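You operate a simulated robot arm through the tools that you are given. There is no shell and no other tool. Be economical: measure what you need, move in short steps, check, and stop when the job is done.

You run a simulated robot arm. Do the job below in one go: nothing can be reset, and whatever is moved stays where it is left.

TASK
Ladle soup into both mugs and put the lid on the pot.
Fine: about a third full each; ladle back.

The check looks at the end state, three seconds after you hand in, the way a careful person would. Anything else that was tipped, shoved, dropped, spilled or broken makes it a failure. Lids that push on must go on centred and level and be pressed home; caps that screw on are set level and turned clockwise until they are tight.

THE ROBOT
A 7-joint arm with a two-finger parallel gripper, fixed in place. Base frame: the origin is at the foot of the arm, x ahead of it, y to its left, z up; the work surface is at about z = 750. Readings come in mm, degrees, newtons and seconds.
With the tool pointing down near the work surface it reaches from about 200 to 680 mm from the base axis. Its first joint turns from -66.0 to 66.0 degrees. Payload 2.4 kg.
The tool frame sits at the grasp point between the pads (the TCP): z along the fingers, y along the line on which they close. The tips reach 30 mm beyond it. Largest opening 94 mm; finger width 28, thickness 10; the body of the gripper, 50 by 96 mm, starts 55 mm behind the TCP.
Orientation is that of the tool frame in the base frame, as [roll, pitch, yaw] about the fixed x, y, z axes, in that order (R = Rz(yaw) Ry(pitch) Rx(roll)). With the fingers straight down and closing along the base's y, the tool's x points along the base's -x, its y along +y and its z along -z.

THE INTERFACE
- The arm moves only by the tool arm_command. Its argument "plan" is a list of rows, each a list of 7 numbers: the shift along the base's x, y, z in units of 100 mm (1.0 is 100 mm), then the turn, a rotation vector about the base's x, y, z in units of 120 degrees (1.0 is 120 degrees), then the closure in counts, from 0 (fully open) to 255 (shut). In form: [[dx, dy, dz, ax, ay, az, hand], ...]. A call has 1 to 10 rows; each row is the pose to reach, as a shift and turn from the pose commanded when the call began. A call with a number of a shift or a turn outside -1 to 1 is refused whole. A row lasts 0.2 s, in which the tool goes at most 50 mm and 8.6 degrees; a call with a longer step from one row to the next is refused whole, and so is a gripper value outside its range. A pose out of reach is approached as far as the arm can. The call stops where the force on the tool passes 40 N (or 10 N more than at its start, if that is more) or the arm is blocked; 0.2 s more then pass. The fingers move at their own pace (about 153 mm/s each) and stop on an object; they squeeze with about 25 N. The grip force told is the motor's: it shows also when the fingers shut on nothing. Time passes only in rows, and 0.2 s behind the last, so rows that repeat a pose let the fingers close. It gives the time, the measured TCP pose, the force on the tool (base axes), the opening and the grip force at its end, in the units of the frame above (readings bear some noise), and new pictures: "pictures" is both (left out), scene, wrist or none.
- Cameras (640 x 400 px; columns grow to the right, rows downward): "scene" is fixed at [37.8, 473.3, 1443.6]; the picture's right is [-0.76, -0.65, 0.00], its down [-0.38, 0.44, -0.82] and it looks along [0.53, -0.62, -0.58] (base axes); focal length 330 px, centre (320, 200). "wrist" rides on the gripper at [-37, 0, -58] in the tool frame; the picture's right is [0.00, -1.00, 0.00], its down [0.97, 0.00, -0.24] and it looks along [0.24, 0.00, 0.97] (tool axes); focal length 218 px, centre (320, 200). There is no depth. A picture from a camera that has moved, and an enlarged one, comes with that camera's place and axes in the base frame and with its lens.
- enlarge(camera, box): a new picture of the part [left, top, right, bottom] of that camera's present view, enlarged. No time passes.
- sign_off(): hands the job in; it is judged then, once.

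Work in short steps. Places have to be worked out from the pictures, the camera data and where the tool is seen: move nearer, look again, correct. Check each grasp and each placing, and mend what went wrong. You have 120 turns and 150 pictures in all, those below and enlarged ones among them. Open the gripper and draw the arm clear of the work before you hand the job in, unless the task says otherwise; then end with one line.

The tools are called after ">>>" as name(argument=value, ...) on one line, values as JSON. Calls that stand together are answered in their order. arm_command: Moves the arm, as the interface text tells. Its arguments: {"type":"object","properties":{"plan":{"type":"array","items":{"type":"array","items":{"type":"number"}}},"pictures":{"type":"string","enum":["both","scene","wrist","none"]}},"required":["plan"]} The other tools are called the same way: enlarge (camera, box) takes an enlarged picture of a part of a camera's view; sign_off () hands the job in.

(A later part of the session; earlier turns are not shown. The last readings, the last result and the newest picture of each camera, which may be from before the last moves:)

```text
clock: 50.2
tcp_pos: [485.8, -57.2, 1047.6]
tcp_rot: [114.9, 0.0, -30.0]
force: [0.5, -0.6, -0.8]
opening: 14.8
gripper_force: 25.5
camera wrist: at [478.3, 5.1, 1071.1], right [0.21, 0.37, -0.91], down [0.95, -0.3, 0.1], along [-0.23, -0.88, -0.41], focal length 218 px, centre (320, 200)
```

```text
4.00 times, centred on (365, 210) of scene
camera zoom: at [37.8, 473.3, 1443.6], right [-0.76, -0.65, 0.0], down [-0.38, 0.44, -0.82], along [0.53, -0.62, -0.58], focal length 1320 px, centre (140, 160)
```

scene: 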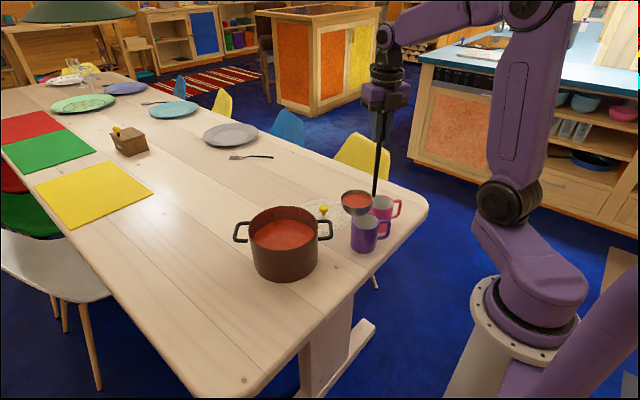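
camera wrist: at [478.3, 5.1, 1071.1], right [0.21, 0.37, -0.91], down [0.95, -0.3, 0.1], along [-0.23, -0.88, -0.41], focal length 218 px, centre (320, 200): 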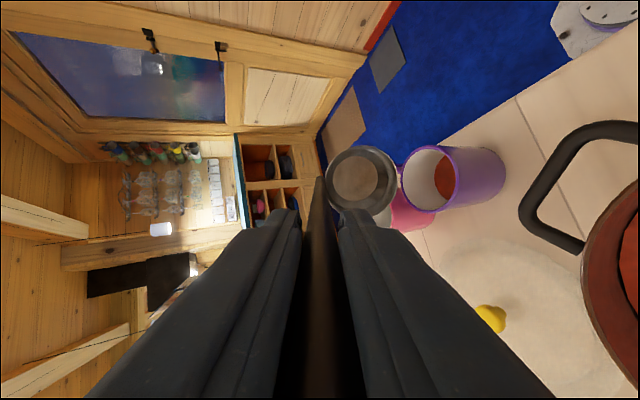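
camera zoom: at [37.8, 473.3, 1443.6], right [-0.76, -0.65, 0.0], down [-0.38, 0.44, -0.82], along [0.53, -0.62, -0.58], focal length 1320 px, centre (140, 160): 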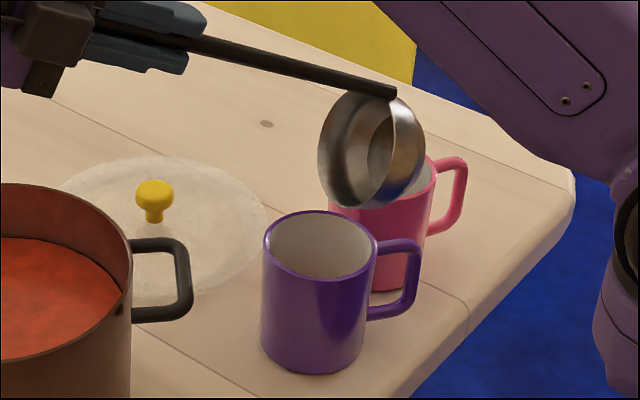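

One row's step was too large, so nothing moved. I resend with evenly split steps.

>>> arm_command(plan=[[0, 0, 0.2, 0.03, -0.0173, 0, 255], [0, 0, 0.4, 0.0827, -0.0477, 0, 255], [0, 0, 0.6, 0.1379, -0.0796, 0, 255], [0, 0, 0.8, 0.1931, -0.1115, 0, 255], [0, 0, 0.9, 0.2483, -0.1434, 0, 255], [0, 0, 0.9, 0.3035, -0.1753, 0, 255], [0, 0, 0.9, 0.3587, -0.2071, 0, 255], [0, 0, 0.9, 0.4139, -0.239, 0, 255], [0, 0, 0.9, 0.4691, -0.2708, 0, 255], [0, 0, 0.9, 0.4691, -0.2708, 0, 255]], pictures="both")

>>> enlarge(camera="wrist", box=[160, 60, 340, 180])

```text
clock: 52.4
tcp_pos: [485.4, -59.4, 1137.1]
tcp_rot: [-179.9, 0.0, -30.0]
force: [-0.5, 0.0, -1.5]
opening: 14.5
gripper_force: 25.2
camera wrist: at [452.4, -41.7, 1194.5], right [0.5, 0.87, 0.0], down [0.84, -0.49, 0.24], along [0.21, -0.12, -0.97], focal length 218 px, centre (320, 200)
```

scene: 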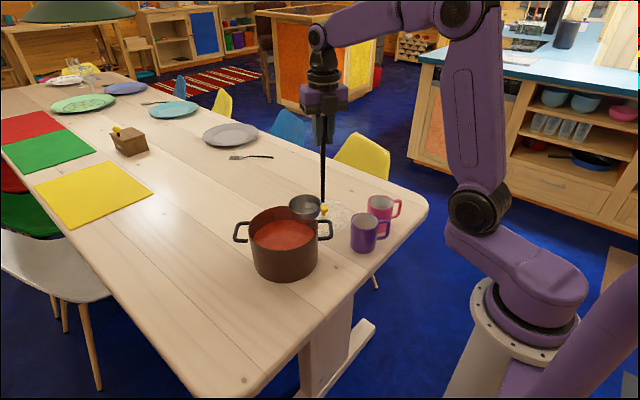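
wrist: 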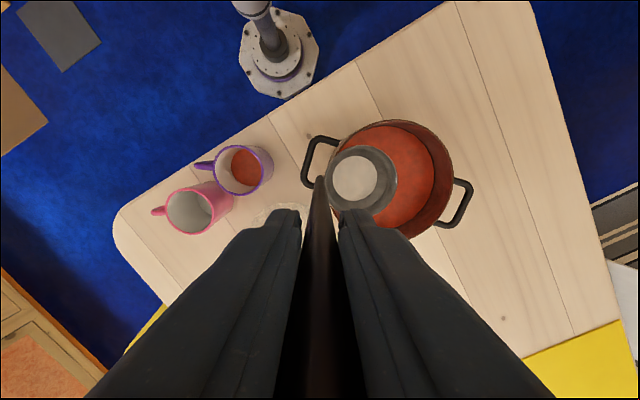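

```text
3.33 times, centred on (250, 120) of wrist
camera zoom: at [452.4, -41.7, 1194.5], right [0.5, 0.87, 0.0], down [0.84, -0.49, 0.24], along [0.21, -0.12, -0.97], focal length 728 px, centre (553, 467)
```

zoom: 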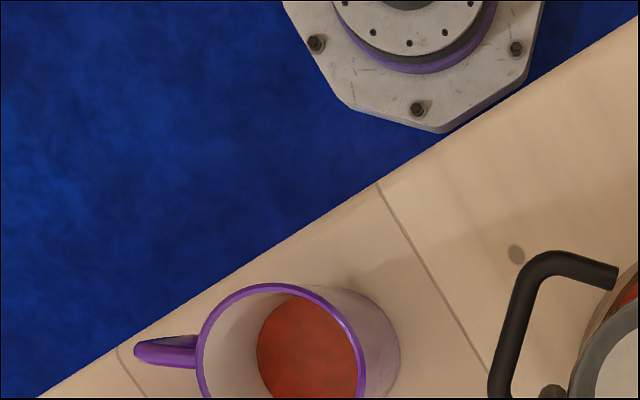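

I enlarge the mugs to judge the fill.

>>> enlarge(camera="wrist", box=[140, 130, 290, 240])

```text
3.64 times, centred on (215, 185) of wrist
camera zoom: at [452.4, -41.7, 1194.5], right [0.5, 0.87, 0.0], down [0.84, -0.49, 0.24], along [0.21, -0.12, -0.97], focal length 794 px, centre (702, 254)
```

zoom: 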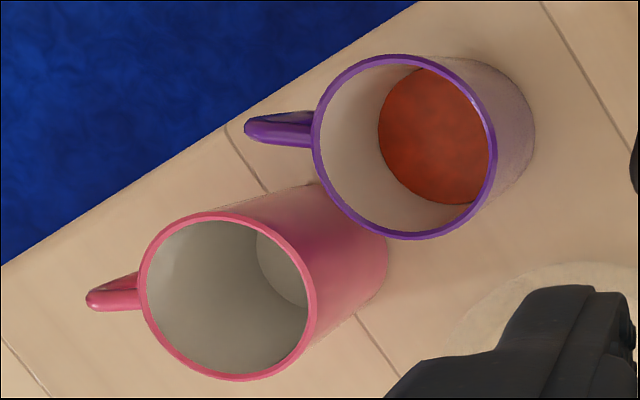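

Purple is about 0.3 full and neither mug has moved. For the pink mug I use yaw -38°, so I go back over the pot and scoop at that yaw.

>>> arm_command(plan=[[0.1, 0.11, 0, 0, 0, -0.02, 255], [0.2, 0.22, 0, 0, 0, -0.04, 255], [0.3, 0.33, 0, 0, 0, -0.06, 255], [0.416, 0.444, 0, 0, 0, -0.0667, 255], [0.416, 0.444, -0.2, 0, 0, -0.0667, 255], [0.416, 0.444, -0.4, 0, 0, -0.0667, 255], [0.416, 0.444, -0.52, 0, 0, -0.0667, 255], [0.416, 0.444, -0.52, 0, 0, -0.0667, 255]], pictures="wrist")

>>> enlarge(camera="scene", box=[220, 180, 420, 305])

```text
clock: 54.2
tcp_pos: [525.6, -16.9, 1085.7]
tcp_rot: [-180.0, -0.1, -38.0]
force: [0.5, -0.4, -2.8]
opening: 14.8
gripper_force: 24.4
camera wrist: at [495.6, 5.9, 1142.9], right [0.62, 0.79, 0.0], down [0.76, -0.6, 0.24], along [0.19, -0.15, -0.97], focal length 218 px, centre (320, 200)
```

wrist: 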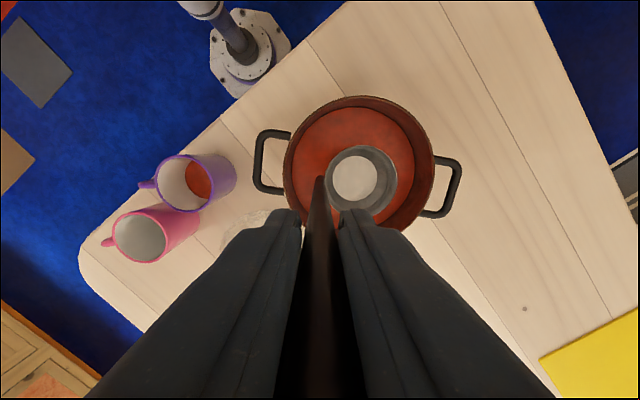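

```text
3.20 times, centred on (320, 242) of scene
camera zoom: at [37.8, 473.3, 1443.6], right [-0.76, -0.65, 0.0], down [-0.38, 0.44, -0.82], along [0.53, -0.62, -0.58], focal length 1056 px, centre (320, 64)
```

zoom: 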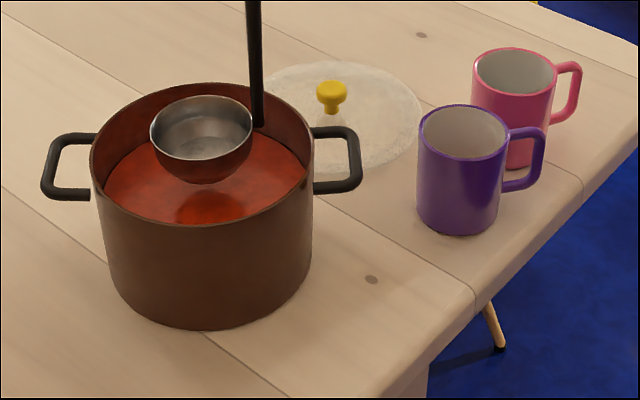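

Centred well. I dip and lift slowly.

>>> arm_command(plan=[[0, 0, -0.12, 0, 0, 0, 255], [0, 0, -0.24, 0, 0, 0, 255], [0, 0, -0.36, 0, 0, 0, 255], [0, 0, -0.48, 0, 0, 0, 255], [0, 0, -0.6, 0, 0, 0, 255], [0, 0, -0.72, 0, 0, 0, 255], [0, 0, -0.84, 0, 0, 0, 255], [0, 0, -0.88, 0, 0, 0, 255], [0, 0, -0.88, 0, 0, 0, 255]], pictures="none")

>>> arm_command(plan=[[0, 0, 0.1, 0, 0, 0, 255], [0, 0, 0.2, 0, 0, 0, 255], [0, 0, 0.3, 0, 0, 0, 255], [0, 0, 0.4, 0, 0, 0, 255], [0, 0, 0.5, 0, 0, 0, 255], [0, 0, 0.6, 0, 0, 0, 255], [0, 0, 0.7, 0, 0, 0, 255], [0, 0, 0.8, 0, 0, 0, 255], [0, 0, 0.9, 0, 0, 0, 255], [0, 0, 1.0, 0, 0, 0, 255]], pictures="none")

>>> enlarge(camera="scene", box=[220, 180, 420, 305])

```text
clock: 56.2
tcp_pos: [528.4, -13.7, 997.7]
tcp_rot: [179.9, 0.0, -38.0]
force: [-0.7, -0.1, -3.1]
opening: 14.7
gripper_force: 25.6
```

```text
clock: 58.4
tcp_pos: [527.5, -16.2, 1098.6]
tcp_rot: [179.9, 0.0, -38.0]
force: [0.3, 0.6, -2.4]
opening: 14.4
gripper_force: 24.7
```

```text
3.20 times, centred on (320, 242) of scene
camera zoom: at [37.8, 473.3, 1443.6], right [-0.76, -0.65, 0.0], down [-0.38, 0.44, -0.82], along [0.53, -0.62, -0.58], focal length 1056 px, centre (320, 64)
```

zoom: 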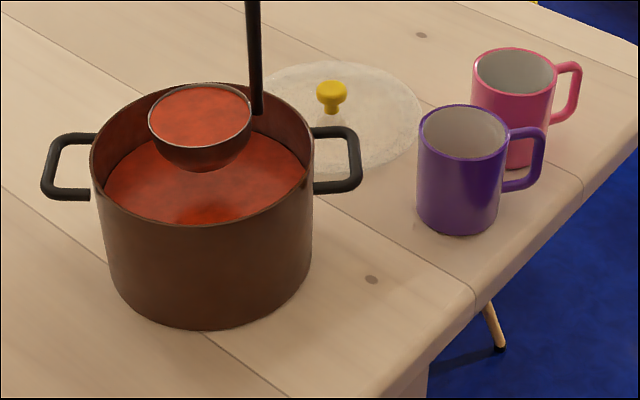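

Full again. I tip about 9° over the pot to shed the excess as before.

>>> arm_command(plan=[[0.04, 0.055, 0.08, 0, 0, 0, 255], [0.08, 0.11, 0.15, -0.012, 0.009, 0, 255], [0.12, 0.16, 0.15, -0.024, 0.018, 0, 255], [0.16, 0.21, 0.15, -0.04, 0.031, 0, 255], [0.2, 0.26, 0.15, -0.059, 0.046, 0, 255], [0.2, 0.26, 0.15, -0.059, 0.046, 0, 255], [0.2, 0.26, 0.15, -0.059, 0.046, 0, 255], [0.15, 0.19, 0.18, -0.04, 0.031, 0, 255], [0.08, 0.1, 0.25, -0.02, 0.015, 0, 255], [0, 0, 0.3, 0, 0, 0, 255]], pictures="none")

>>> enlarge(camera="scene", box=[220, 180, 420, 305])

```text
clock: 60.6
tcp_pos: [528.7, -15.3, 1127.7]
tcp_rot: [179.9, 0.0, -38.0]
force: [-0.9, 0.4, -2.8]
opening: 14.7
gripper_force: 25.0
```

```text
3.20 times, centred on (320, 242) of scene
camera zoom: at [37.8, 473.4, 1443.6], right [-0.76, -0.65, 0.0], down [-0.38, 0.44, -0.82], along [0.53, -0.62, -0.58], focal length 1056 px, centre (320, 64)
```

zoom: 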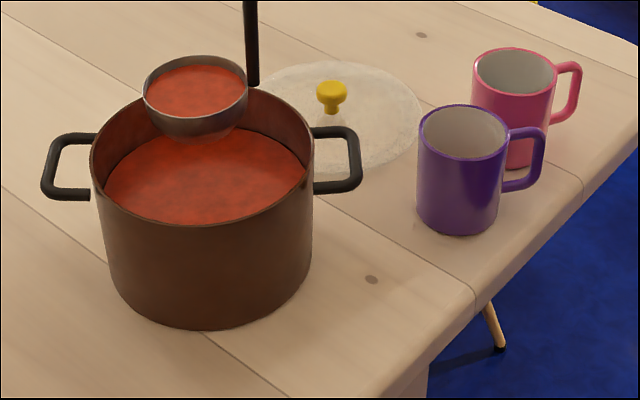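

Good level. I carry it slowly to the pink mug.

>>> arm_command(plan=[[-0.01, -0.03, 0, 0, 0, 0, 255], [-0.03, -0.09, 0, 0, 0, 0, 255], [-0.07, -0.18, 0, 0, 0, 0, 255], [-0.115, -0.3, 0, 0, 0, 0, 255], [-0.17, -0.44, 0, 0, 0, 0, 255], [-0.22, -0.58, 0, 0, 0, 0, 255], [-0.275, -0.72, 0, 0, 0, 0, 255], [-0.325, -0.85, 0, 0, 0, 0, 255], [-0.36, -0.94, 0, 0, 0, 0, 255], [-0.375, -0.98, 0, 0, 0, 0, 255]], pictures="none")

>>> arm_command(plan=[[-0.01, -0.03, 0, 0, 0, 0, 255], [-0.03, -0.09, 0, 0, 0, 0, 255], [-0.07, -0.18, 0, 0, 0, 0, 255], [-0.115, -0.3, 0, 0, 0, 0, 255], [-0.17, -0.44, 0, 0, 0, 0, 255], [-0.22, -0.58, 0, 0, 0, 0, 255], [-0.275, -0.72, 0, 0, 0, 0, 255], [-0.325, -0.85, 0, 0, 0, 0, 255], [-0.36, -0.94, 0, 0, 0, 0, 255], [-0.375, -0.98, 0, 0, 0, 0, 255]], pictures="none")

>>> arm_command(plan=[[-0.01, -0.03, 0, 0, 0, 0, 255], [-0.03, -0.09, 0, 0, 0, 0, 255], [-0.07, -0.18, 0, 0, 0, 0, 255], [-0.115, -0.3, 0, 0, 0, 0, 255], [-0.17, -0.44, 0, 0, 0, 0, 255], [-0.23, -0.58, 0, 0, 0, 0, 255], [-0.29, -0.72, -0.02, 0, 0, 0, 255], [-0.35, -0.86, -0.04, 0, 0, 0, 255], [-0.4, -0.96, -0.06, 0, 0, 0, 255], [-0.42, -1, -0.08, 0, 0, 0, 255]], pictures="both")

```text
clock: 62.8
tcp_pos: [489.9, -113.2, 1126.8]
tcp_rot: [180.0, 0.0, -38.1]
force: [-0.1, 0.1, -3.6]
opening: 14.8
gripper_force: 25.0
```

```text
clock: 65.0
tcp_pos: [451.2, -209.8, 1128.9]
tcp_rot: [-179.9, 0.1, -38.1]
force: [0.5, -0.2, -3.8]
opening: 14.4
gripper_force: 25.2
```

```text
clock: 67.2
tcp_pos: [408.2, -310.4, 1119.5]
tcp_rot: [-180.0, 0.0, -38.0]
force: [0.9, 0.6, -4.1]
opening: 14.4
gripper_force: 25.0
camera wrist: at [377.9, -288.9, 1176.9], right [0.62, 0.79, 0.0], down [0.76, -0.6, 0.24], along [0.19, -0.15, -0.97], focal length 218 px, centre (320, 200)
```

scene: 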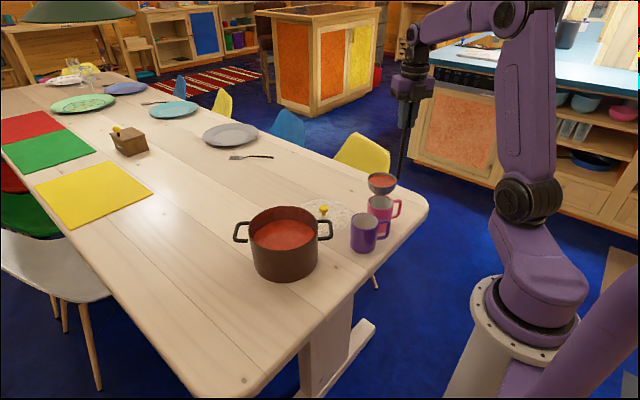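
wrist: 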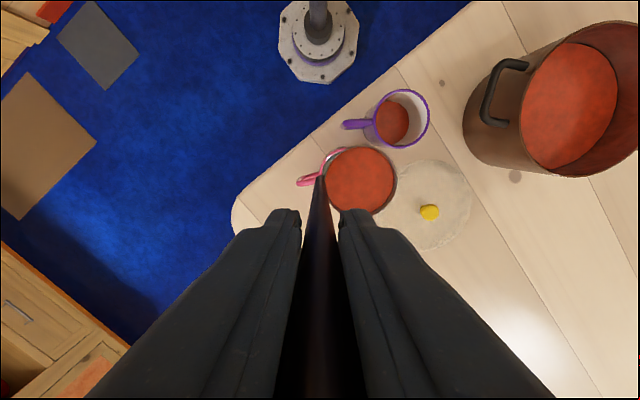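

Bowl is above the pink mug. I tilt to 30° while tracking the lip over the mug centre, about 20 mm higher than last time.

>>> arm_command(plan=[[0.0175, -0.045, -0.03, -0.0328, 0.0257, 0, 255], [0.035, -0.09, -0.06, -0.0656, 0.0514, 0, 255], [0.035, -0.09, -0.1, -0.0984, 0.0771, 0, 255], [0.143, 0.048, -0.13, -0.1312, 0.1028, 0, 255], [0.252, 0.188, -0.16, -0.164, 0.1285, 0, 255], [0.252, 0.188, -0.16, -0.164, 0.1285, 0, 255], [0.361, 0.328, -0.2, -0.1968, 0.1542, 0, 255], [0.361, 0.328, -0.2, -0.1968, 0.1542, 0, 255]], pictures="wrist")

>>> enlarge(camera="scene", box=[330, 140, 430, 240])

```text
clock: 69.0
tcp_pos: [446.1, -276.2, 1099.2]
tcp_rot: [149.9, 0.0, -38.0]
force: [0.4, -0.1, -1.6]
opening: 14.7
gripper_force: 25.1
camera wrist: at [433.7, -231.3, 1148.4], right [0.53, 0.68, -0.5], down [0.84, -0.5, 0.21], along [-0.11, -0.53, -0.84], focal length 218 px, centre (320, 200)
```

wrist: 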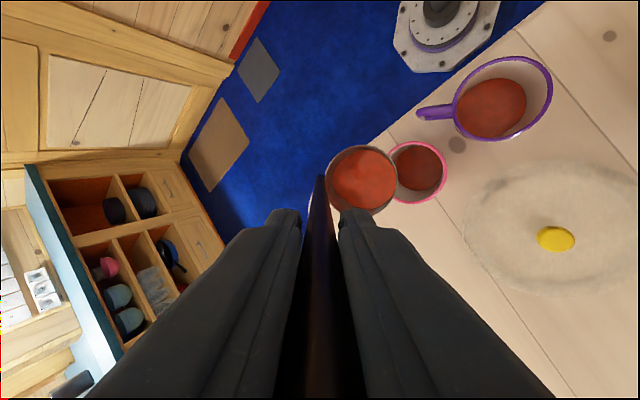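

```text
4.00 times, centred on (380, 190) of scene
camera zoom: at [37.8, 473.3, 1443.6], right [-0.76, -0.65, 0.0], down [-0.38, 0.44, -0.82], along [0.53, -0.62, -0.58], focal length 1320 px, centre (80, 240)
```

zoom: 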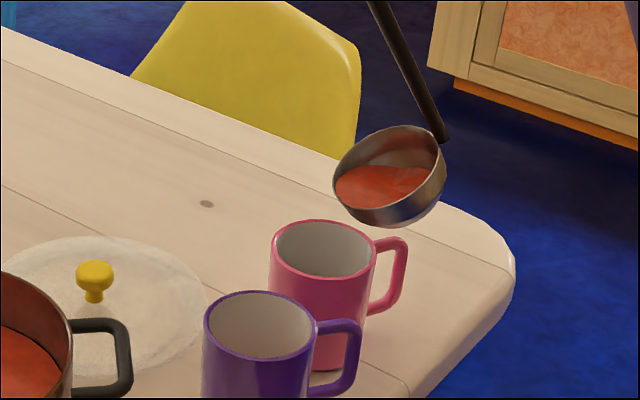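

Lip is within about 6 mm of the mug centre and soup is entering pink. I continue smoothly to 60°.

>>> arm_command(plan=[[0.128, 0.164, -0.07, -0.0328, 0.0257, 0, 255], [0.128, 0.164, -0.07, -0.0328, 0.0257, 0, 255], [0.235, 0.301, -0.14, -0.0656, 0.0514, 0, 255], [0.235, 0.301, -0.14, -0.0656, 0.0514, 0, 255], [0.341, 0.436, -0.19, -0.0984, 0.0771, 0, 255], [0.341, 0.436, -0.19, -0.0984, 0.0771, 0, 255], [0.442, 0.566, -0.26, -0.1312, 0.1028, 0, 255], [0.442, 0.566, -0.26, -0.1312, 0.1028, 0, 255], [0.541, 0.692, -0.35, -0.164, 0.1285, 0, 255], [0.634, 0.812, -0.42, -0.1968, 0.1542, 0, 255]], pictures="wrist")

>>> enlarge(camera="scene", box=[330, 140, 430, 240])

```text
clock: 71.2
tcp_pos: [512.0, -194.5, 1057.5]
tcp_rot: [119.9, -0.1, -38.1]
force: [-0.3, 0.7, -0.7]
opening: 14.7
gripper_force: 25.3
camera wrist: at [511.8, -133.4, 1085.5], right [0.31, 0.39, -0.87], down [0.89, -0.44, 0.12], along [-0.33, -0.81, -0.48], focal length 218 px, centre (320, 200)
```

wrist: 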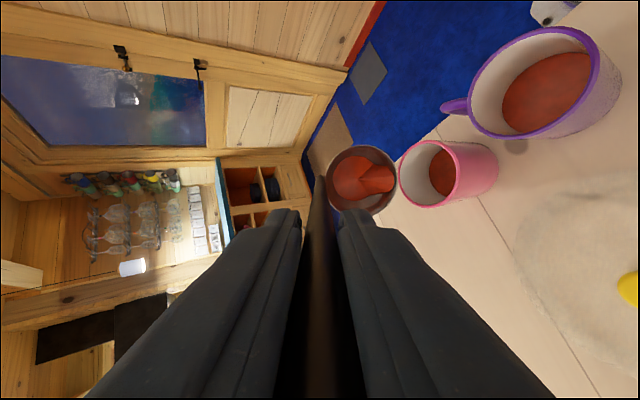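

```text
4.00 times, centred on (380, 190) of scene
camera zoom: at [37.8, 473.3, 1443.6], right [-0.76, -0.65, 0.0], down [-0.38, 0.44, -0.82], along [0.53, -0.62, -0.58], focal length 1320 px, centre (80, 240)
```

zoom: 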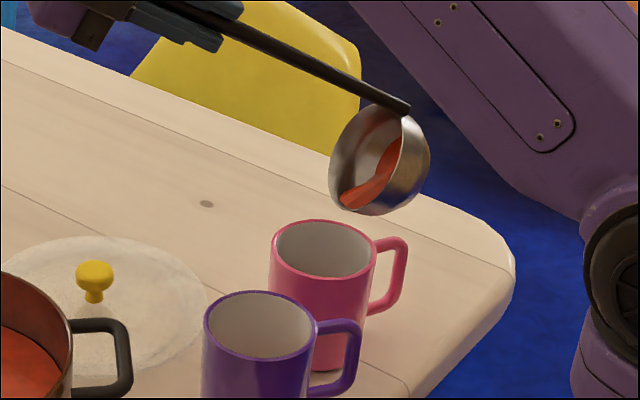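

Almost empty. I finish to 70° and hold.

>>> arm_command(plan=[[0.088, 0.113, -0.1, -0.0328, 0.0257, 0, 255], [0.088, 0.113, -0.1, -0.0328, 0.0257, 0, 255], [0.17, 0.218, -0.2, -0.0656, 0.0514, 0, 255], [0.17, 0.218, -0.2, -0.0656, 0.0514, 0, 255], [0.17, 0.218, -0.2, -0.0656, 0.0514, 0, 255]], pictures="none")

>>> enlarge(camera="scene", box=[330, 140, 430, 240])

```text
clock: 72.4
tcp_pos: [528.5, -173.0, 1039.4]
tcp_rot: [110.0, 0.0, -38.2]
force: [0.7, 0.5, -2.5]
opening: 14.2
gripper_force: 24.9
```

```text
4.00 times, centred on (380, 190) of scene
camera zoom: at [37.8, 473.3, 1443.6], right [-0.76, -0.65, 0.0], down [-0.38, 0.44, -0.82], along [0.53, -0.62, -0.58], focal length 1320 px, centre (80, 240)
```

zoom: 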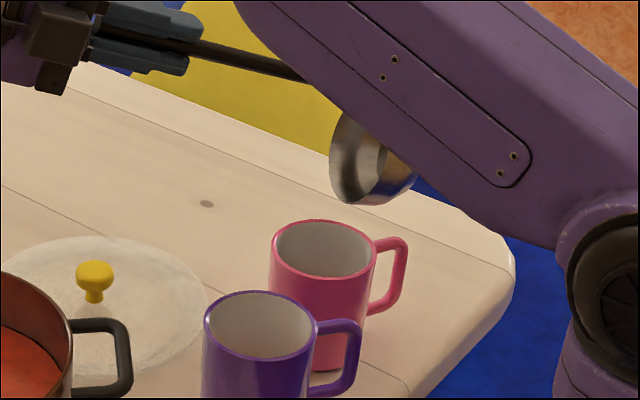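

Empty. I raise it and swing upright in place, then look at both mugs.

>>> arm_command(plan=[[0, 0, 0.2, 0.0511, -0.0399, 0, 255], [0, 0, 0.4, 0.1021, -0.0798, 0, 255], [0, 0, 0.6, 0.1532, -0.1198, 0, 255], [0, 0, 0.8, 0.2043, -0.1597, 0, 255], [0, 0, 0.95, 0.2553, -0.1996, 0, 255], [0, 0, 0.95, 0.3064, -0.2395, 0, 255], [0, 0, 0.95, 0.3575, -0.2795, 0, 255], [0, 0, 0.95, 0.4085, -0.3194, 0, 255], [0, 0, 0.95, 0.4596, -0.3593, 0, 255], [0, 0, 0.95, 0.4596, -0.3593, 0, 255]], pictures="wrist")

>>> enlarge(camera="wrist", box=[160, 90, 340, 220])

```text
clock: 74.6
tcp_pos: [526.2, -174.2, 1132.9]
tcp_rot: [-179.9, 0.0, -38.0]
force: [-0.6, 0.1, -2.4]
opening: 14.6
gripper_force: 25.4
camera wrist: at [495.8, -153.2, 1190.3], right [0.62, 0.79, 0.0], down [0.77, -0.6, 0.24], along [0.19, -0.15, -0.97], focal length 218 px, centre (320, 200)
```

wrist: 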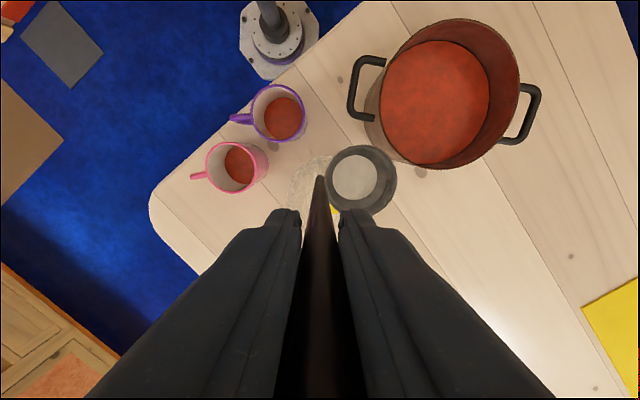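

```text
3.08 times, centred on (250, 155) of wrist
camera zoom: at [495.8, -153.2, 1190.3], right [0.62, 0.79, 0.0], down [0.77, -0.6, 0.24], along [0.19, -0.15, -0.97], focal length 672 px, centre (535, 338)
```

zoom: 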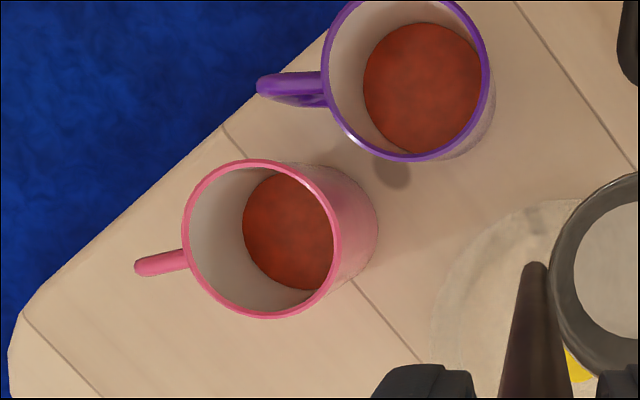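

Both mugs are about 0.3 full with clean tables around them. Now the ladle goes back: I carry it over and yaw back to 180°.

>>> arm_command(plan=[[-0.05, 0.1, 0.1, 0, 0, -0.07, 255], [-0.1, 0.2, 0.15, 0, 0, -0.14, 255], [-0.15, 0.3, 0.15, 0, 0, -0.21, 255], [-0.2, 0.4, 0.15, 0, 0, -0.28, 255], [-0.25, 0.5, 0.15, 0, 0, -0.35, 255], [-0.3, 0.6, 0.15, 0, 0, -0.42, 255], [-0.35, 0.7, 0.15, 0, 0, -0.49, 255], [-0.4, 0.8, 0.15, 0, 0, -0.56, 255], [-0.45, 0.9, 0.15, 0, 0, -0.63, 255], [-0.5, 1.0, 0.15, 0, 0, -0.7, 255]], pictures="none")

>>> arm_command(plan=[[-0.06, 0.1, 0, 0, 0, -0.06, 255], [-0.12, 0.2, 0, 0, 0, -0.12, 255], [-0.18, 0.3, 0, 0, 0, -0.18, 255], [-0.24, 0.4, 0, 0, 0, -0.24, 255], [-0.3, 0.5, 0, 0, 0, -0.3, 255], [-0.36, 0.6, 0, 0, 0, -0.36, 255], [-0.42, 0.7, 0, 0, 0, -0.42, 255], [-0.48, 0.8, 0, 0, 0, -0.483, 255], [-0.55, 0.9, 0, 0, 0, -0.483, 255], [-0.6, 1.0, 0, 0, 0, -0.483, 255]], pictures="none")

>>> arm_command(plan=[[-0.06, 0.2, 0, 0, 0, 0, 255], [-0.1, 0.4, 0, 0, 0, 0, 255], [-0.12, 0.6, 0, 0, 0, 0, 255], [-0.12, 0.65, 0, 0, 0, 0, 255], [-0.12, 0.65, 0, 0, 0, 0, 255]], pictures="both")

```text
clock: 76.8
tcp_pos: [478.7, -74.3, 1147.7]
tcp_rot: [179.9, 0.0, -122.2]
force: [0.6, -0.4, -2.1]
opening: 14.7
gripper_force: 24.3
```

```text
clock: 79.0
tcp_pos: [415.5, 24.1, 1149.8]
tcp_rot: [-179.9, 0.1, 179.9]
force: [0.4, 1.4, -2.0]
opening: 14.9
gripper_force: 24.9
```

```text
clock: 80.2
tcp_pos: [404.1, 89.2, 1146.4]
tcp_rot: [-180.0, 0.1, 179.9]
force: [-0.1, -0.1, -2.8]
opening: 14.8
gripper_force: 25.0
camera wrist: at [440.8, 89.4, 1204.8], right [0.0, -1.0, 0.0], down [-0.97, 0.0, 0.24], along [-0.24, 0.0, -0.97], focal length 218 px, centre (320, 200)
```

scene: 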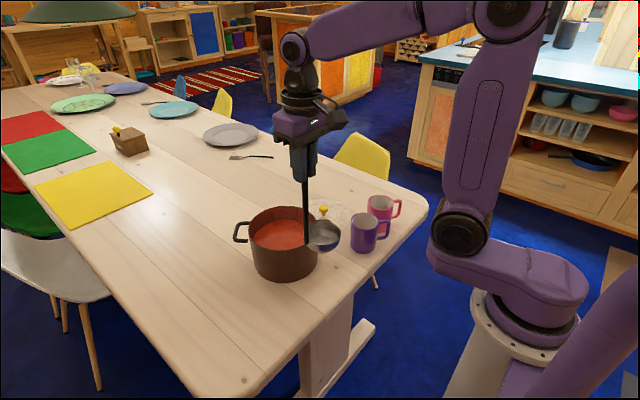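
wrist: 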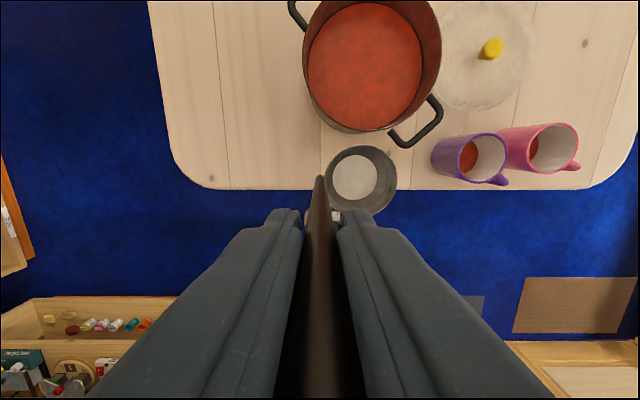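

Same pose as when lifted. I lower it straight down toward z≈982, then touch down gently.

>>> arm_command(plan=[[0, 0.01, -0.2, 0, 0, 0, 255], [0, 0.01, -0.4, 0, 0, 0, 255], [0, 0.01, -0.6, 0, 0, 0, 255], [0, 0.01, -0.8, 0, 0, 0, 255], [0, 0.01, -1.0, 0, 0, 0, 255]], pictures="none")

>>> arm_command(plan=[[0, 0, -0.2, 0, 0, 0, 255], [0, 0, -0.4, 0, 0, 0, 255], [0, 0, -0.52, 0, 0, 0, 255], [0, 0, -0.58, 0, 0, 0, 255], [0, 0, -0.61, 0, 0, 0, 255], [0, 0, -0.63, 0, 0, 0, 255], [0, 0, -0.63, 0, 0, 0, 255]], pictures="scene")

```text
clock: 81.4
tcp_pos: [402.9, 91.2, 1046.9]
tcp_rot: [-180.0, 0.0, -180.0]
force: [-0.6, -0.7, -2.8]
opening: 14.7
gripper_force: 24.5
```

```text
clock: 83.0
tcp_pos: [403.8, 88.9, 984.8]
tcp_rot: [180.0, 0.1, 180.0]
force: [-0.5, -0.5, -2.4]
opening: 14.7
gripper_force: 25.1
```

scene: 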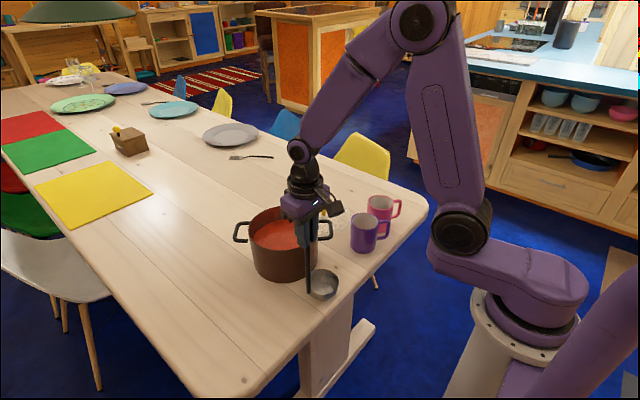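

Not yet in contact, so I step down 2 mm at a time until the force shows touch.

>>> arm_command(plan=[[0, 0.01, -0.02, 0, 0, 0, 255], [0, 0.01, -0.04, 0, 0, 0, 255], [0, 0.01, -0.05, 0, 0, 0, 255], [0, 0.01, -0.05, 0, 0, 0, 255]], pictures="none")

```text
clock: 84.0
tcp_pos: [405.9, 91.6, 980.5]
tcp_rot: [-180.0, 0.1, -179.9]
force: [0.2, 3.8, 17.0]
opening: 15.0
gripper_force: 24.6
```

Contact. I ease up 1.5 mm and open part way so the ladle can settle.

>>> arm_command(plan=[[0, 0, 0.015, 0, 0, 0, 255], [0, 0, 0.015, 0, 0, 0, 220], [0, 0, 0.015, 0, 0, 0, 200], [0, 0, 0.015, 0, 0, 0, 180], [0, 0, 0.015, 0, 0, 0, 180]], pictures="both")

```text
clock: 85.2
tcp_pos: [403.4, 91.4, 981.3]
tcp_rot: [180.0, 0.1, -180.0]
force: [0.2, -0.4, -0.8]
opening: 27.9
gripper_force: 0.1
camera wrist: at [439.3, 90.9, 1038.9], right [0.0, -1.0, 0.0], down [-0.97, 0.0, 0.24], along [-0.24, 0.0, -0.97], focal length 218 px, centre (320, 200)
```

scene: 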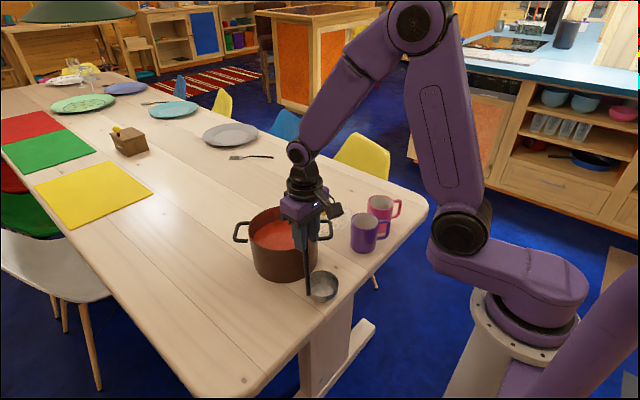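
wrist: 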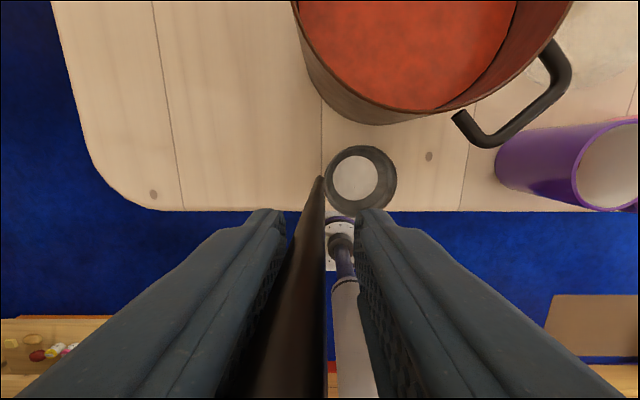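

It settled with its original slight lean. I open fully and rise clear.

>>> arm_command(plan=[[0, 0.02, 0.015, 0, 0, 0, 120], [0, 0.02, 0.015, 0, 0, 0, 60], [0, 0.02, 0.015, 0, 0, 0, 0], [0, 0.02, 0.015, 0, 0, 0, 0], [0, 0.02, 0.2, 0, 0, 0, 0], [0, 0.02, 0.5, 0, 0, 0, 0], [0, 0.02, 0.9, 0, 0, 0, 0]], pictures="both")

```text
clock: 86.8
tcp_pos: [404.1, 95.3, 1072.3]
tcp_rot: [180.0, -0.1, 180.0]
force: [-0.4, -0.4, 0.9]
opening: 93.9
gripper_force: 0.1
camera wrist: at [439.6, 94.6, 1130.2], right [0.0, -1.0, 0.0], down [-0.97, 0.0, 0.24], along [-0.24, 0.0, -0.97], focal length 218 px, centre (320, 200)
```

scene: 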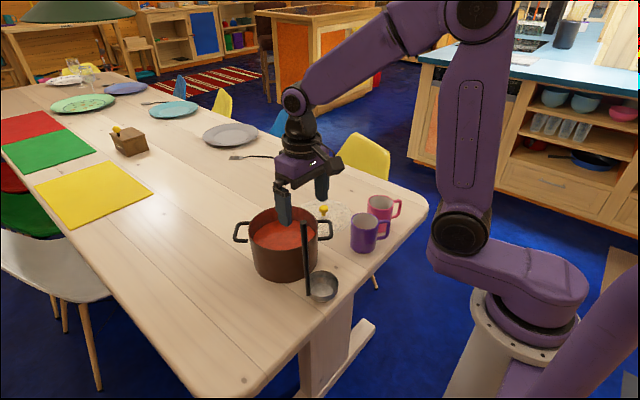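
wrist: 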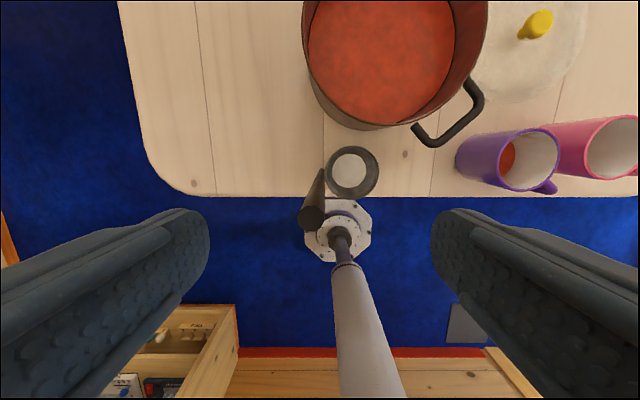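

Ladle is back standing. I move over the lid for a close look.

>>> arm_command(plan=[[0, 0, 0.3, 0, 0, 0, 0], [0.15, -0.25, 0.3, 0, 0, 0, 0], [0.35, -0.6, 0.3, 0, 0, 0, 0], [0.55, -0.95, 0.3, 0, 0, 0, 0]], pictures="none")

>>> arm_command(plan=[[0.2, -0.3, 0, 0, 0, 0, 0], [0.4, -0.6, 0, 0, 0, 0, 0], [0.6, -0.95, 0, 0, 0, 0, 0]], pictures="none")

>>> arm_command(plan=[[0.2, -0.3, -0.2, 0, 0, 0, 0], [0.4, -0.6, -0.5, 0, 0, 0, 0], [0.6, -0.95, -0.9, 0, 0, 0, 0], [0.6, -0.95, -0.9, 0, 0, 0, 0]], pictures="both")

```text
clock: 87.8
tcp_pos: [459.5, 0.6, 1099.6]
tcp_rot: [180.0, 0.0, -180.0]
force: [0.4, -0.2, 0.4]
opening: 94.2
gripper_force: 0.1
```

```text
clock: 88.6
tcp_pos: [521.0, -96.5, 1101.9]
tcp_rot: [180.0, 0.0, -179.9]
force: [0.1, 0.1, 0.1]
opening: 93.8
gripper_force: 0.1
```

```text
refused: row 3 steps farther than a row can; nothing moved
```

One step was slightly too long. I resend it with smaller ones.

>>> arm_command(plan=[[0.15, -0.2, -0.1, 0, 0, 0, 0], [0.3, -0.4, -0.3, 0, 0, 0, 0], [0.45, -0.65, -0.5, 0, 0, 0, 0], [0.6, -0.85, -0.7, 0, 0, 0, 0], [0.68, -1, -0.9, 0, 0, 0, 0], [0.68, -1, -0.9, 0, 0, 0, 0]], pictures="wrist")

>>> enlarge(camera="wrist", box=[200, 80, 440, 260])

>>> enlarge(camera="scene", box=[220, 160, 420, 285])

```text
clock: 90.0
tcp_pos: [585.5, -198.1, 1009.2]
tcp_rot: [180.0, 0.1, 180.0]
force: [-0.6, 0.2, 0.6]
opening: 94.2
gripper_force: 0.1
camera wrist: at [621.3, -198.4, 1067.8], right [0.0, -1.0, 0.0], down [-0.97, 0.0, 0.24], along [-0.24, 0.0, -0.97], focal length 218 px, centre (320, 200)
```

wrist: 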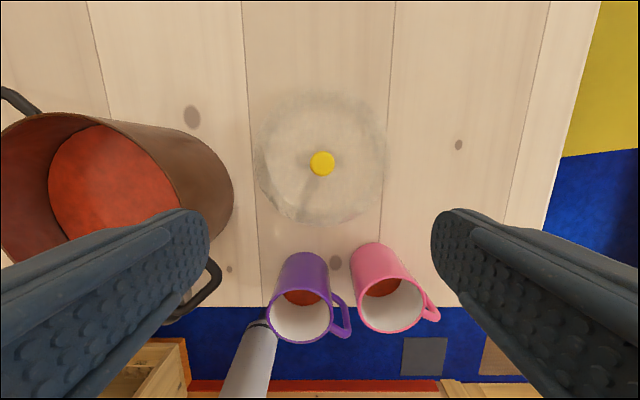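

```text
2.22 times, centred on (320, 170) of wrist
camera zoom: at [621.3, -198.4, 1067.8], right [0.0, -1.0, 0.0], down [-0.97, 0.0, 0.24], along [-0.24, 0.0, -0.97], focal length 485 px, centre (320, 267)
```

zoom: 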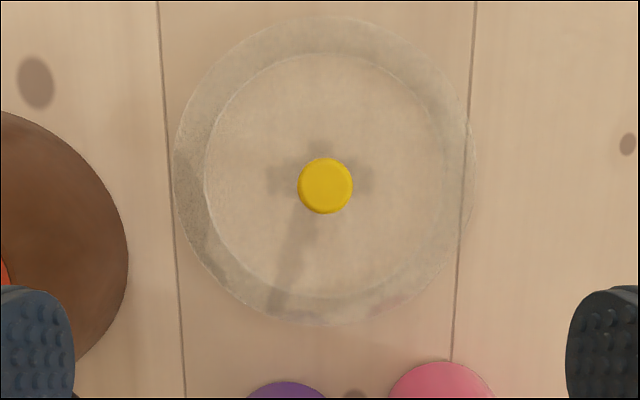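

```text
3.20 times, centred on (320, 222) of scene
camera zoom: at [37.8, 473.3, 1443.6], right [-0.76, -0.65, 0.0], down [-0.38, 0.44, -0.82], along [0.53, -0.62, -0.58], focal length 1056 px, centre (320, 128)
```

zoom: 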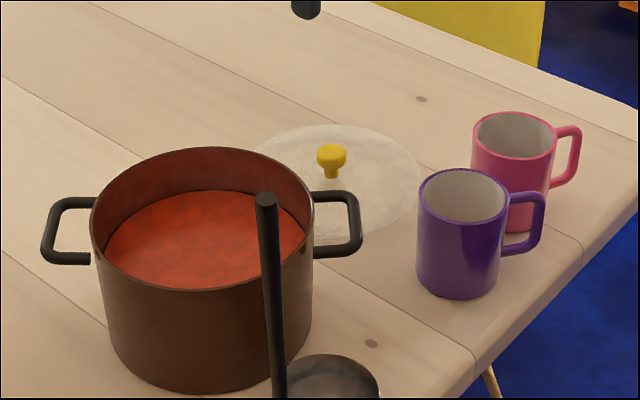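

Knob top is at about (599.5,-201,789) and the lid is concentric with it. I centre over it and come down.

>>> arm_command(plan=[[0.1, -0.02, -0.3, 0, 0, 0, 0], [0.145, -0.03, -0.6, 0, 0, 0, 0], [0.145, -0.03, -1, 0, 0, 0, 0], [0.145, -0.03, -1, 0, 0, 0, 0]], pictures="wrist")

```text
clock: 91.0
tcp_pos: [602.0, -198.2, 911.0]
tcp_rot: [180.0, 0.0, -180.0]
force: [-0.4, -0.2, 0.7]
opening: 94.0
gripper_force: 0.1
camera wrist: at [637.5, -198.4, 968.2], right [0.0, -1.0, 0.0], down [-0.97, 0.0, 0.24], along [-0.24, 0.0, -0.97], focal length 218 px, centre (320, 200)
```

wrist: 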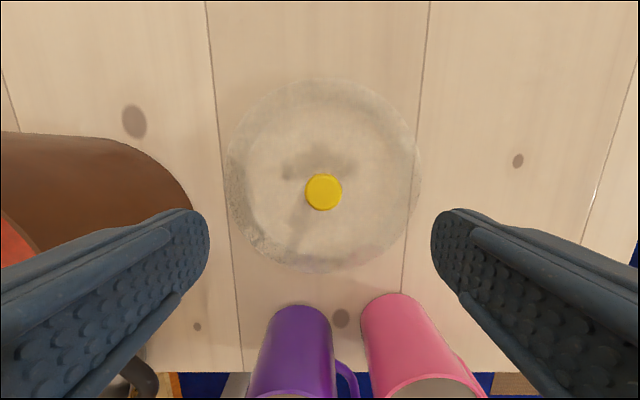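

Aligned to within about 2 mm. I descend to grasp height and close on the knob.

>>> arm_command(plan=[[0, -0.025, -0.3, 0, 0, 0, 0], [0, -0.025, -0.6, 0, 0, 0, 0], [0, -0.025, -0.85, 0, 0, 0, 0], [0, -0.025, -0.95, 0, 0, 0, 0]], pictures="none")

>>> arm_command(plan=[[0, 0, -0.08, 0, 0, 0, 0], [0, 0, -0.16, 0, 0, 0, 0], [0, 0, -0.16, 0, 0, 0, 100], [0, 0, -0.16, 0, 0, 0, 255], [0, 0, -0.16, 0, 0, 0, 255], [0, 0, -0.16, 0, 0, 0, 255]], pictures="both")

```text
clock: 92.0
tcp_pos: [602.0, -200.5, 815.0]
tcp_rot: [-179.9, 0.2, 180.0]
force: [0.1, 0.0, 0.3]
opening: 94.1
gripper_force: 0.1
```

```text
clock: 93.4
tcp_pos: [601.8, -200.3, 798.9]
tcp_rot: [179.8, 0.0, 179.9]
force: [1.2, 1.0, 0.1]
opening: 31.2
gripper_force: 25.4
camera wrist: at [636.8, -201.3, 857.0], right [0.0, -1.0, 0.0], down [-0.97, 0.0, 0.24], along [-0.24, 0.0, -0.97], focal length 218 px, centre (320, 200)
```

scene: 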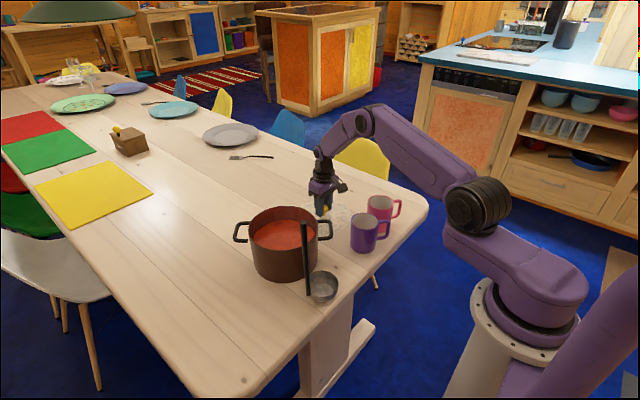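
wrist: 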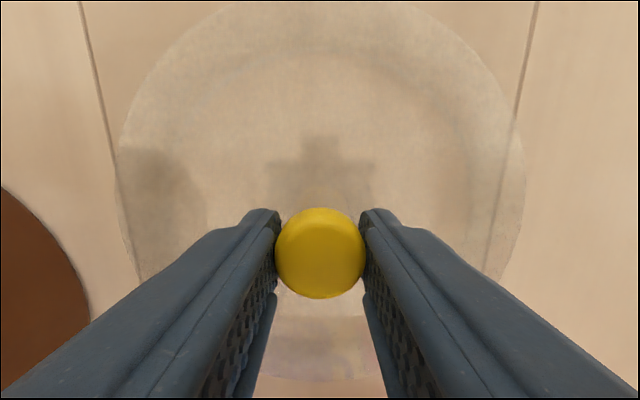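

Knob is gripped. I lift the lid straight up by 160 mm.

>>> arm_command(plan=[[0, 0, 0.05, 0, 0, 0, 255], [0, 0, 0.2, 0, 0, 0, 255], [0, 0, 0.4, 0, 0, 0, 255], [0, 0, 0.6, 0, 0, 0, 255], [0, 0, 0.8, 0, 0, 0, 255], [0, 0, 1, 0, 0, 0, 255]], pictures="none")

>>> arm_command(plan=[[0, 0, 0.2, 0, 0, 0, 255], [0, 0, 0.4, 0, 0, 0, 255], [0, 0, 0.6, 0, 0, 0, 255], [0, 0, 0.6, 0, 0, 0, 255]], pictures="both")

>>> enlarge(camera="scene", box=[220, 140, 420, 280])

```text
clock: 94.8
tcp_pos: [602.7, -201.4, 901.2]
tcp_rot: [-179.9, 0.0, 179.9]
force: [-0.1, -0.4, -3.2]
opening: 31.5
gripper_force: 25.0
```

```text
clock: 95.8
tcp_pos: [600.5, -202.0, 957.3]
tcp_rot: [-180.0, 0.0, 179.9]
force: [0.0, 0.5, -3.2]
opening: 31.3
gripper_force: 24.8
camera wrist: at [636.3, -202.9, 1014.8], right [0.0, -1.0, 0.0], down [-0.97, 0.0, 0.24], along [-0.24, 0.0, -0.97], focal length 218 px, centre (320, 200)
```

scene: 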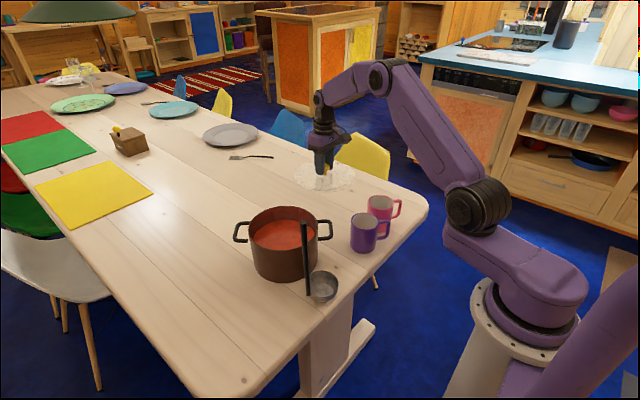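
wrist: 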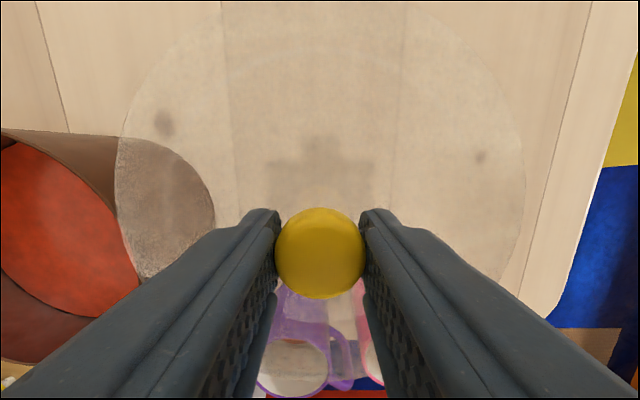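

```text
2.86 times, centred on (320, 210) of scene
camera zoom: at [37.8, 473.3, 1443.6], right [-0.76, -0.65, 0.0], down [-0.38, 0.44, -0.82], along [0.53, -0.62, -0.58], focal length 943 px, centre (320, 171)
```

zoom: 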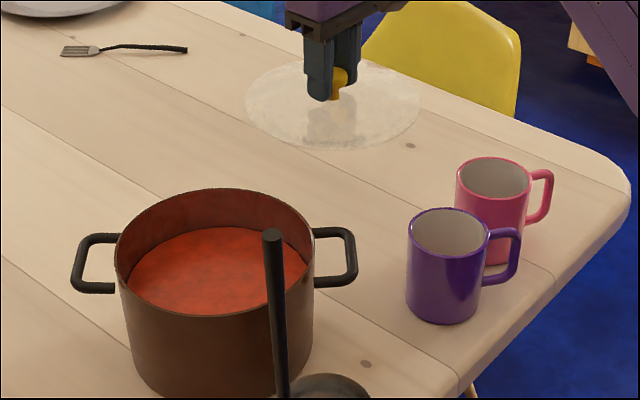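

Lid is level and held. I carry it to above the pot.

>>> arm_command(plan=[[-0.03, 0.1, 0, 0, 0, 0, 255], [-0.06, 0.25, 0, 0, 0, 0, 255], [-0.1, 0.45, 0, 0, 0, 0, 255], [-0.15, 0.65, 0, 0, 0, 0, 255], [-0.2, 0.85, 0, 0, 0, 0, 255], [-0.22, 1.0, 0, 0, 0, 0, 255]], pictures="none")

>>> arm_command(plan=[[-0.03, 0.15, 0, 0, 0, 0, 255], [-0.07, 0.35, 0, 0, 0, 0, 255], [-0.11, 0.55, 0, 0, 0, 0, 255], [-0.15, 0.75, 0, 0, 0, 0, 255], [-0.2, 0.9, 0, 0, 0, 0, 255], [-0.25, 1.0, 0, 0, 0, 0, 255]], pictures="none")

>>> arm_command(plan=[[0, 0.1, 0, 0, 0, 0, 255], [0, 0.2, 0, 0, 0, 0, 255], [0, 0.23, 0, 0, 0, 0, 255], [0, 0.23, 0, 0, 0, 0, 255]], pictures="both")

>>> enlarge(camera="scene", box=[220, 150, 380, 290])

```text
clock: 97.2
tcp_pos: [581.2, -100.6, 960.6]
tcp_rot: [-180.0, 0.0, 180.0]
force: [0.8, -0.3, -3.6]
opening: 31.5
gripper_force: 25.1
```

```text
clock: 98.6
tcp_pos: [553.1, -0.9, 959.4]
tcp_rot: [180.0, 0.1, 180.0]
force: [0.9, -0.8, -3.6]
opening: 31.5
gripper_force: 24.9
```

```text
clock: 99.6
tcp_pos: [554.5, 21.3, 961.5]
tcp_rot: [-180.0, -0.1, 180.0]
force: [0.4, 0.5, -2.5]
opening: 31.5
gripper_force: 24.6
camera wrist: at [589.8, 19.8, 1018.2], right [0.0, -1.0, 0.0], down [-0.97, 0.0, 0.24], along [-0.24, 0.0, -0.97], focal length 218 px, centre (320, 200)
```

scene: 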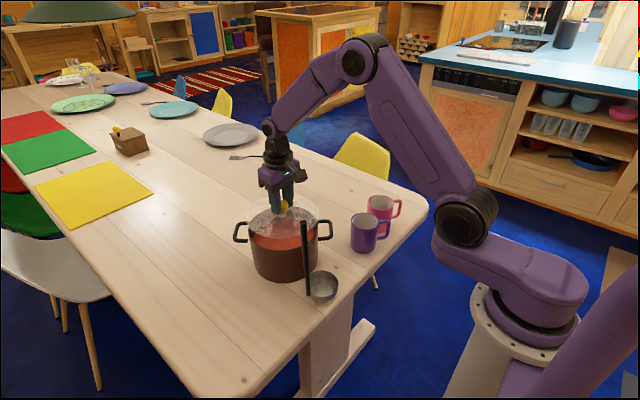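
wrist: 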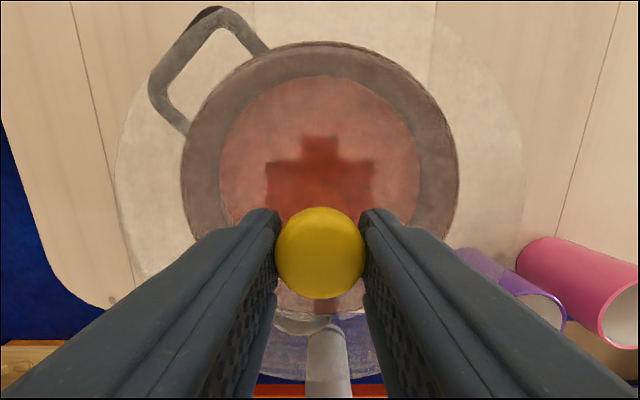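

```text
2.86 times, centred on (300, 220) of scene
camera zoom: at [37.8, 473.4, 1443.6], right [-0.76, -0.65, 0.0], down [-0.38, 0.44, -0.82], along [0.53, -0.62, -0.58], focal length 943 px, centre (377, 143)
```

zoom: 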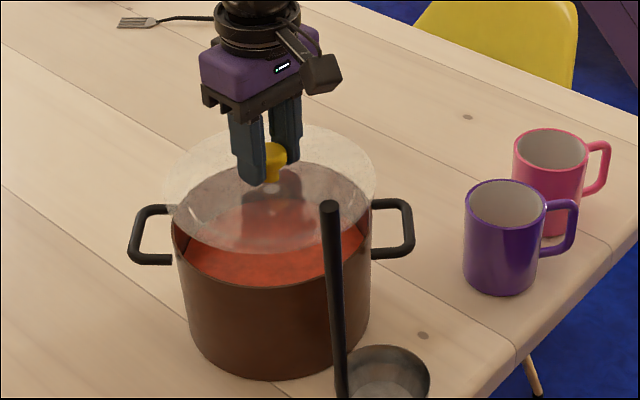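

Pot rim and lid are concentric in the wrist view to within about 1 mm. I lower to just above the rim.

>>> arm_command(plan=[[0.005, 0, -0.15, 0, 0, 0, 255], [0.005, 0, -0.3, 0, 0, 0, 255], [0.005, 0, -0.38, 0, 0, 0, 255], [0.005, 0, -0.38, 0, 0, 0, 255]], pictures="wrist")

>>> enlarge(camera="scene", box=[230, 180, 340, 280])

```text
clock: 100.6
tcp_pos: [557.9, 22.5, 922.1]
tcp_rot: [180.0, 0.2, 180.0]
force: [0.3, -0.2, -2.0]
opening: 31.3
gripper_force: 25.2
camera wrist: at [591.4, 20.0, 978.9], right [0.0, -1.0, 0.0], down [-0.97, 0.0, 0.24], along [-0.24, 0.0, -0.97], focal length 218 px, centre (320, 200)
```

wrist: 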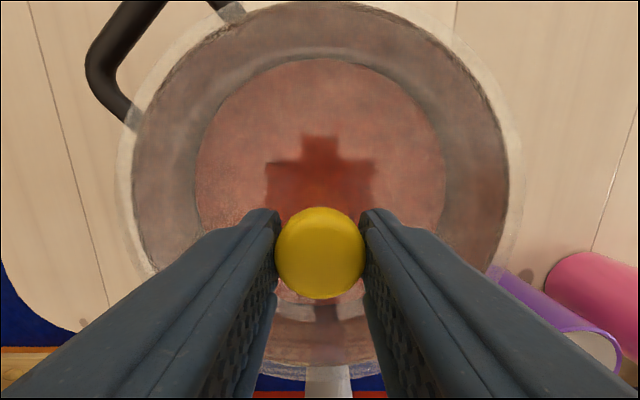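

```text
4.00 times, centred on (285, 230) of scene
camera zoom: at [37.8, 473.4, 1443.6], right [-0.76, -0.65, 0.0], down [-0.38, 0.44, -0.82], along [0.53, -0.62, -0.58], focal length 1320 px, centre (460, 80)
```

zoom: 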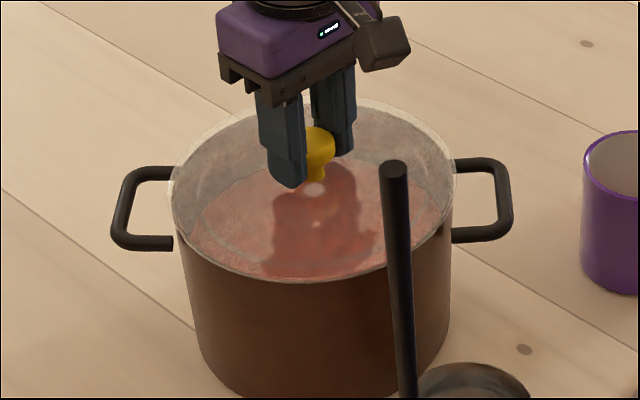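

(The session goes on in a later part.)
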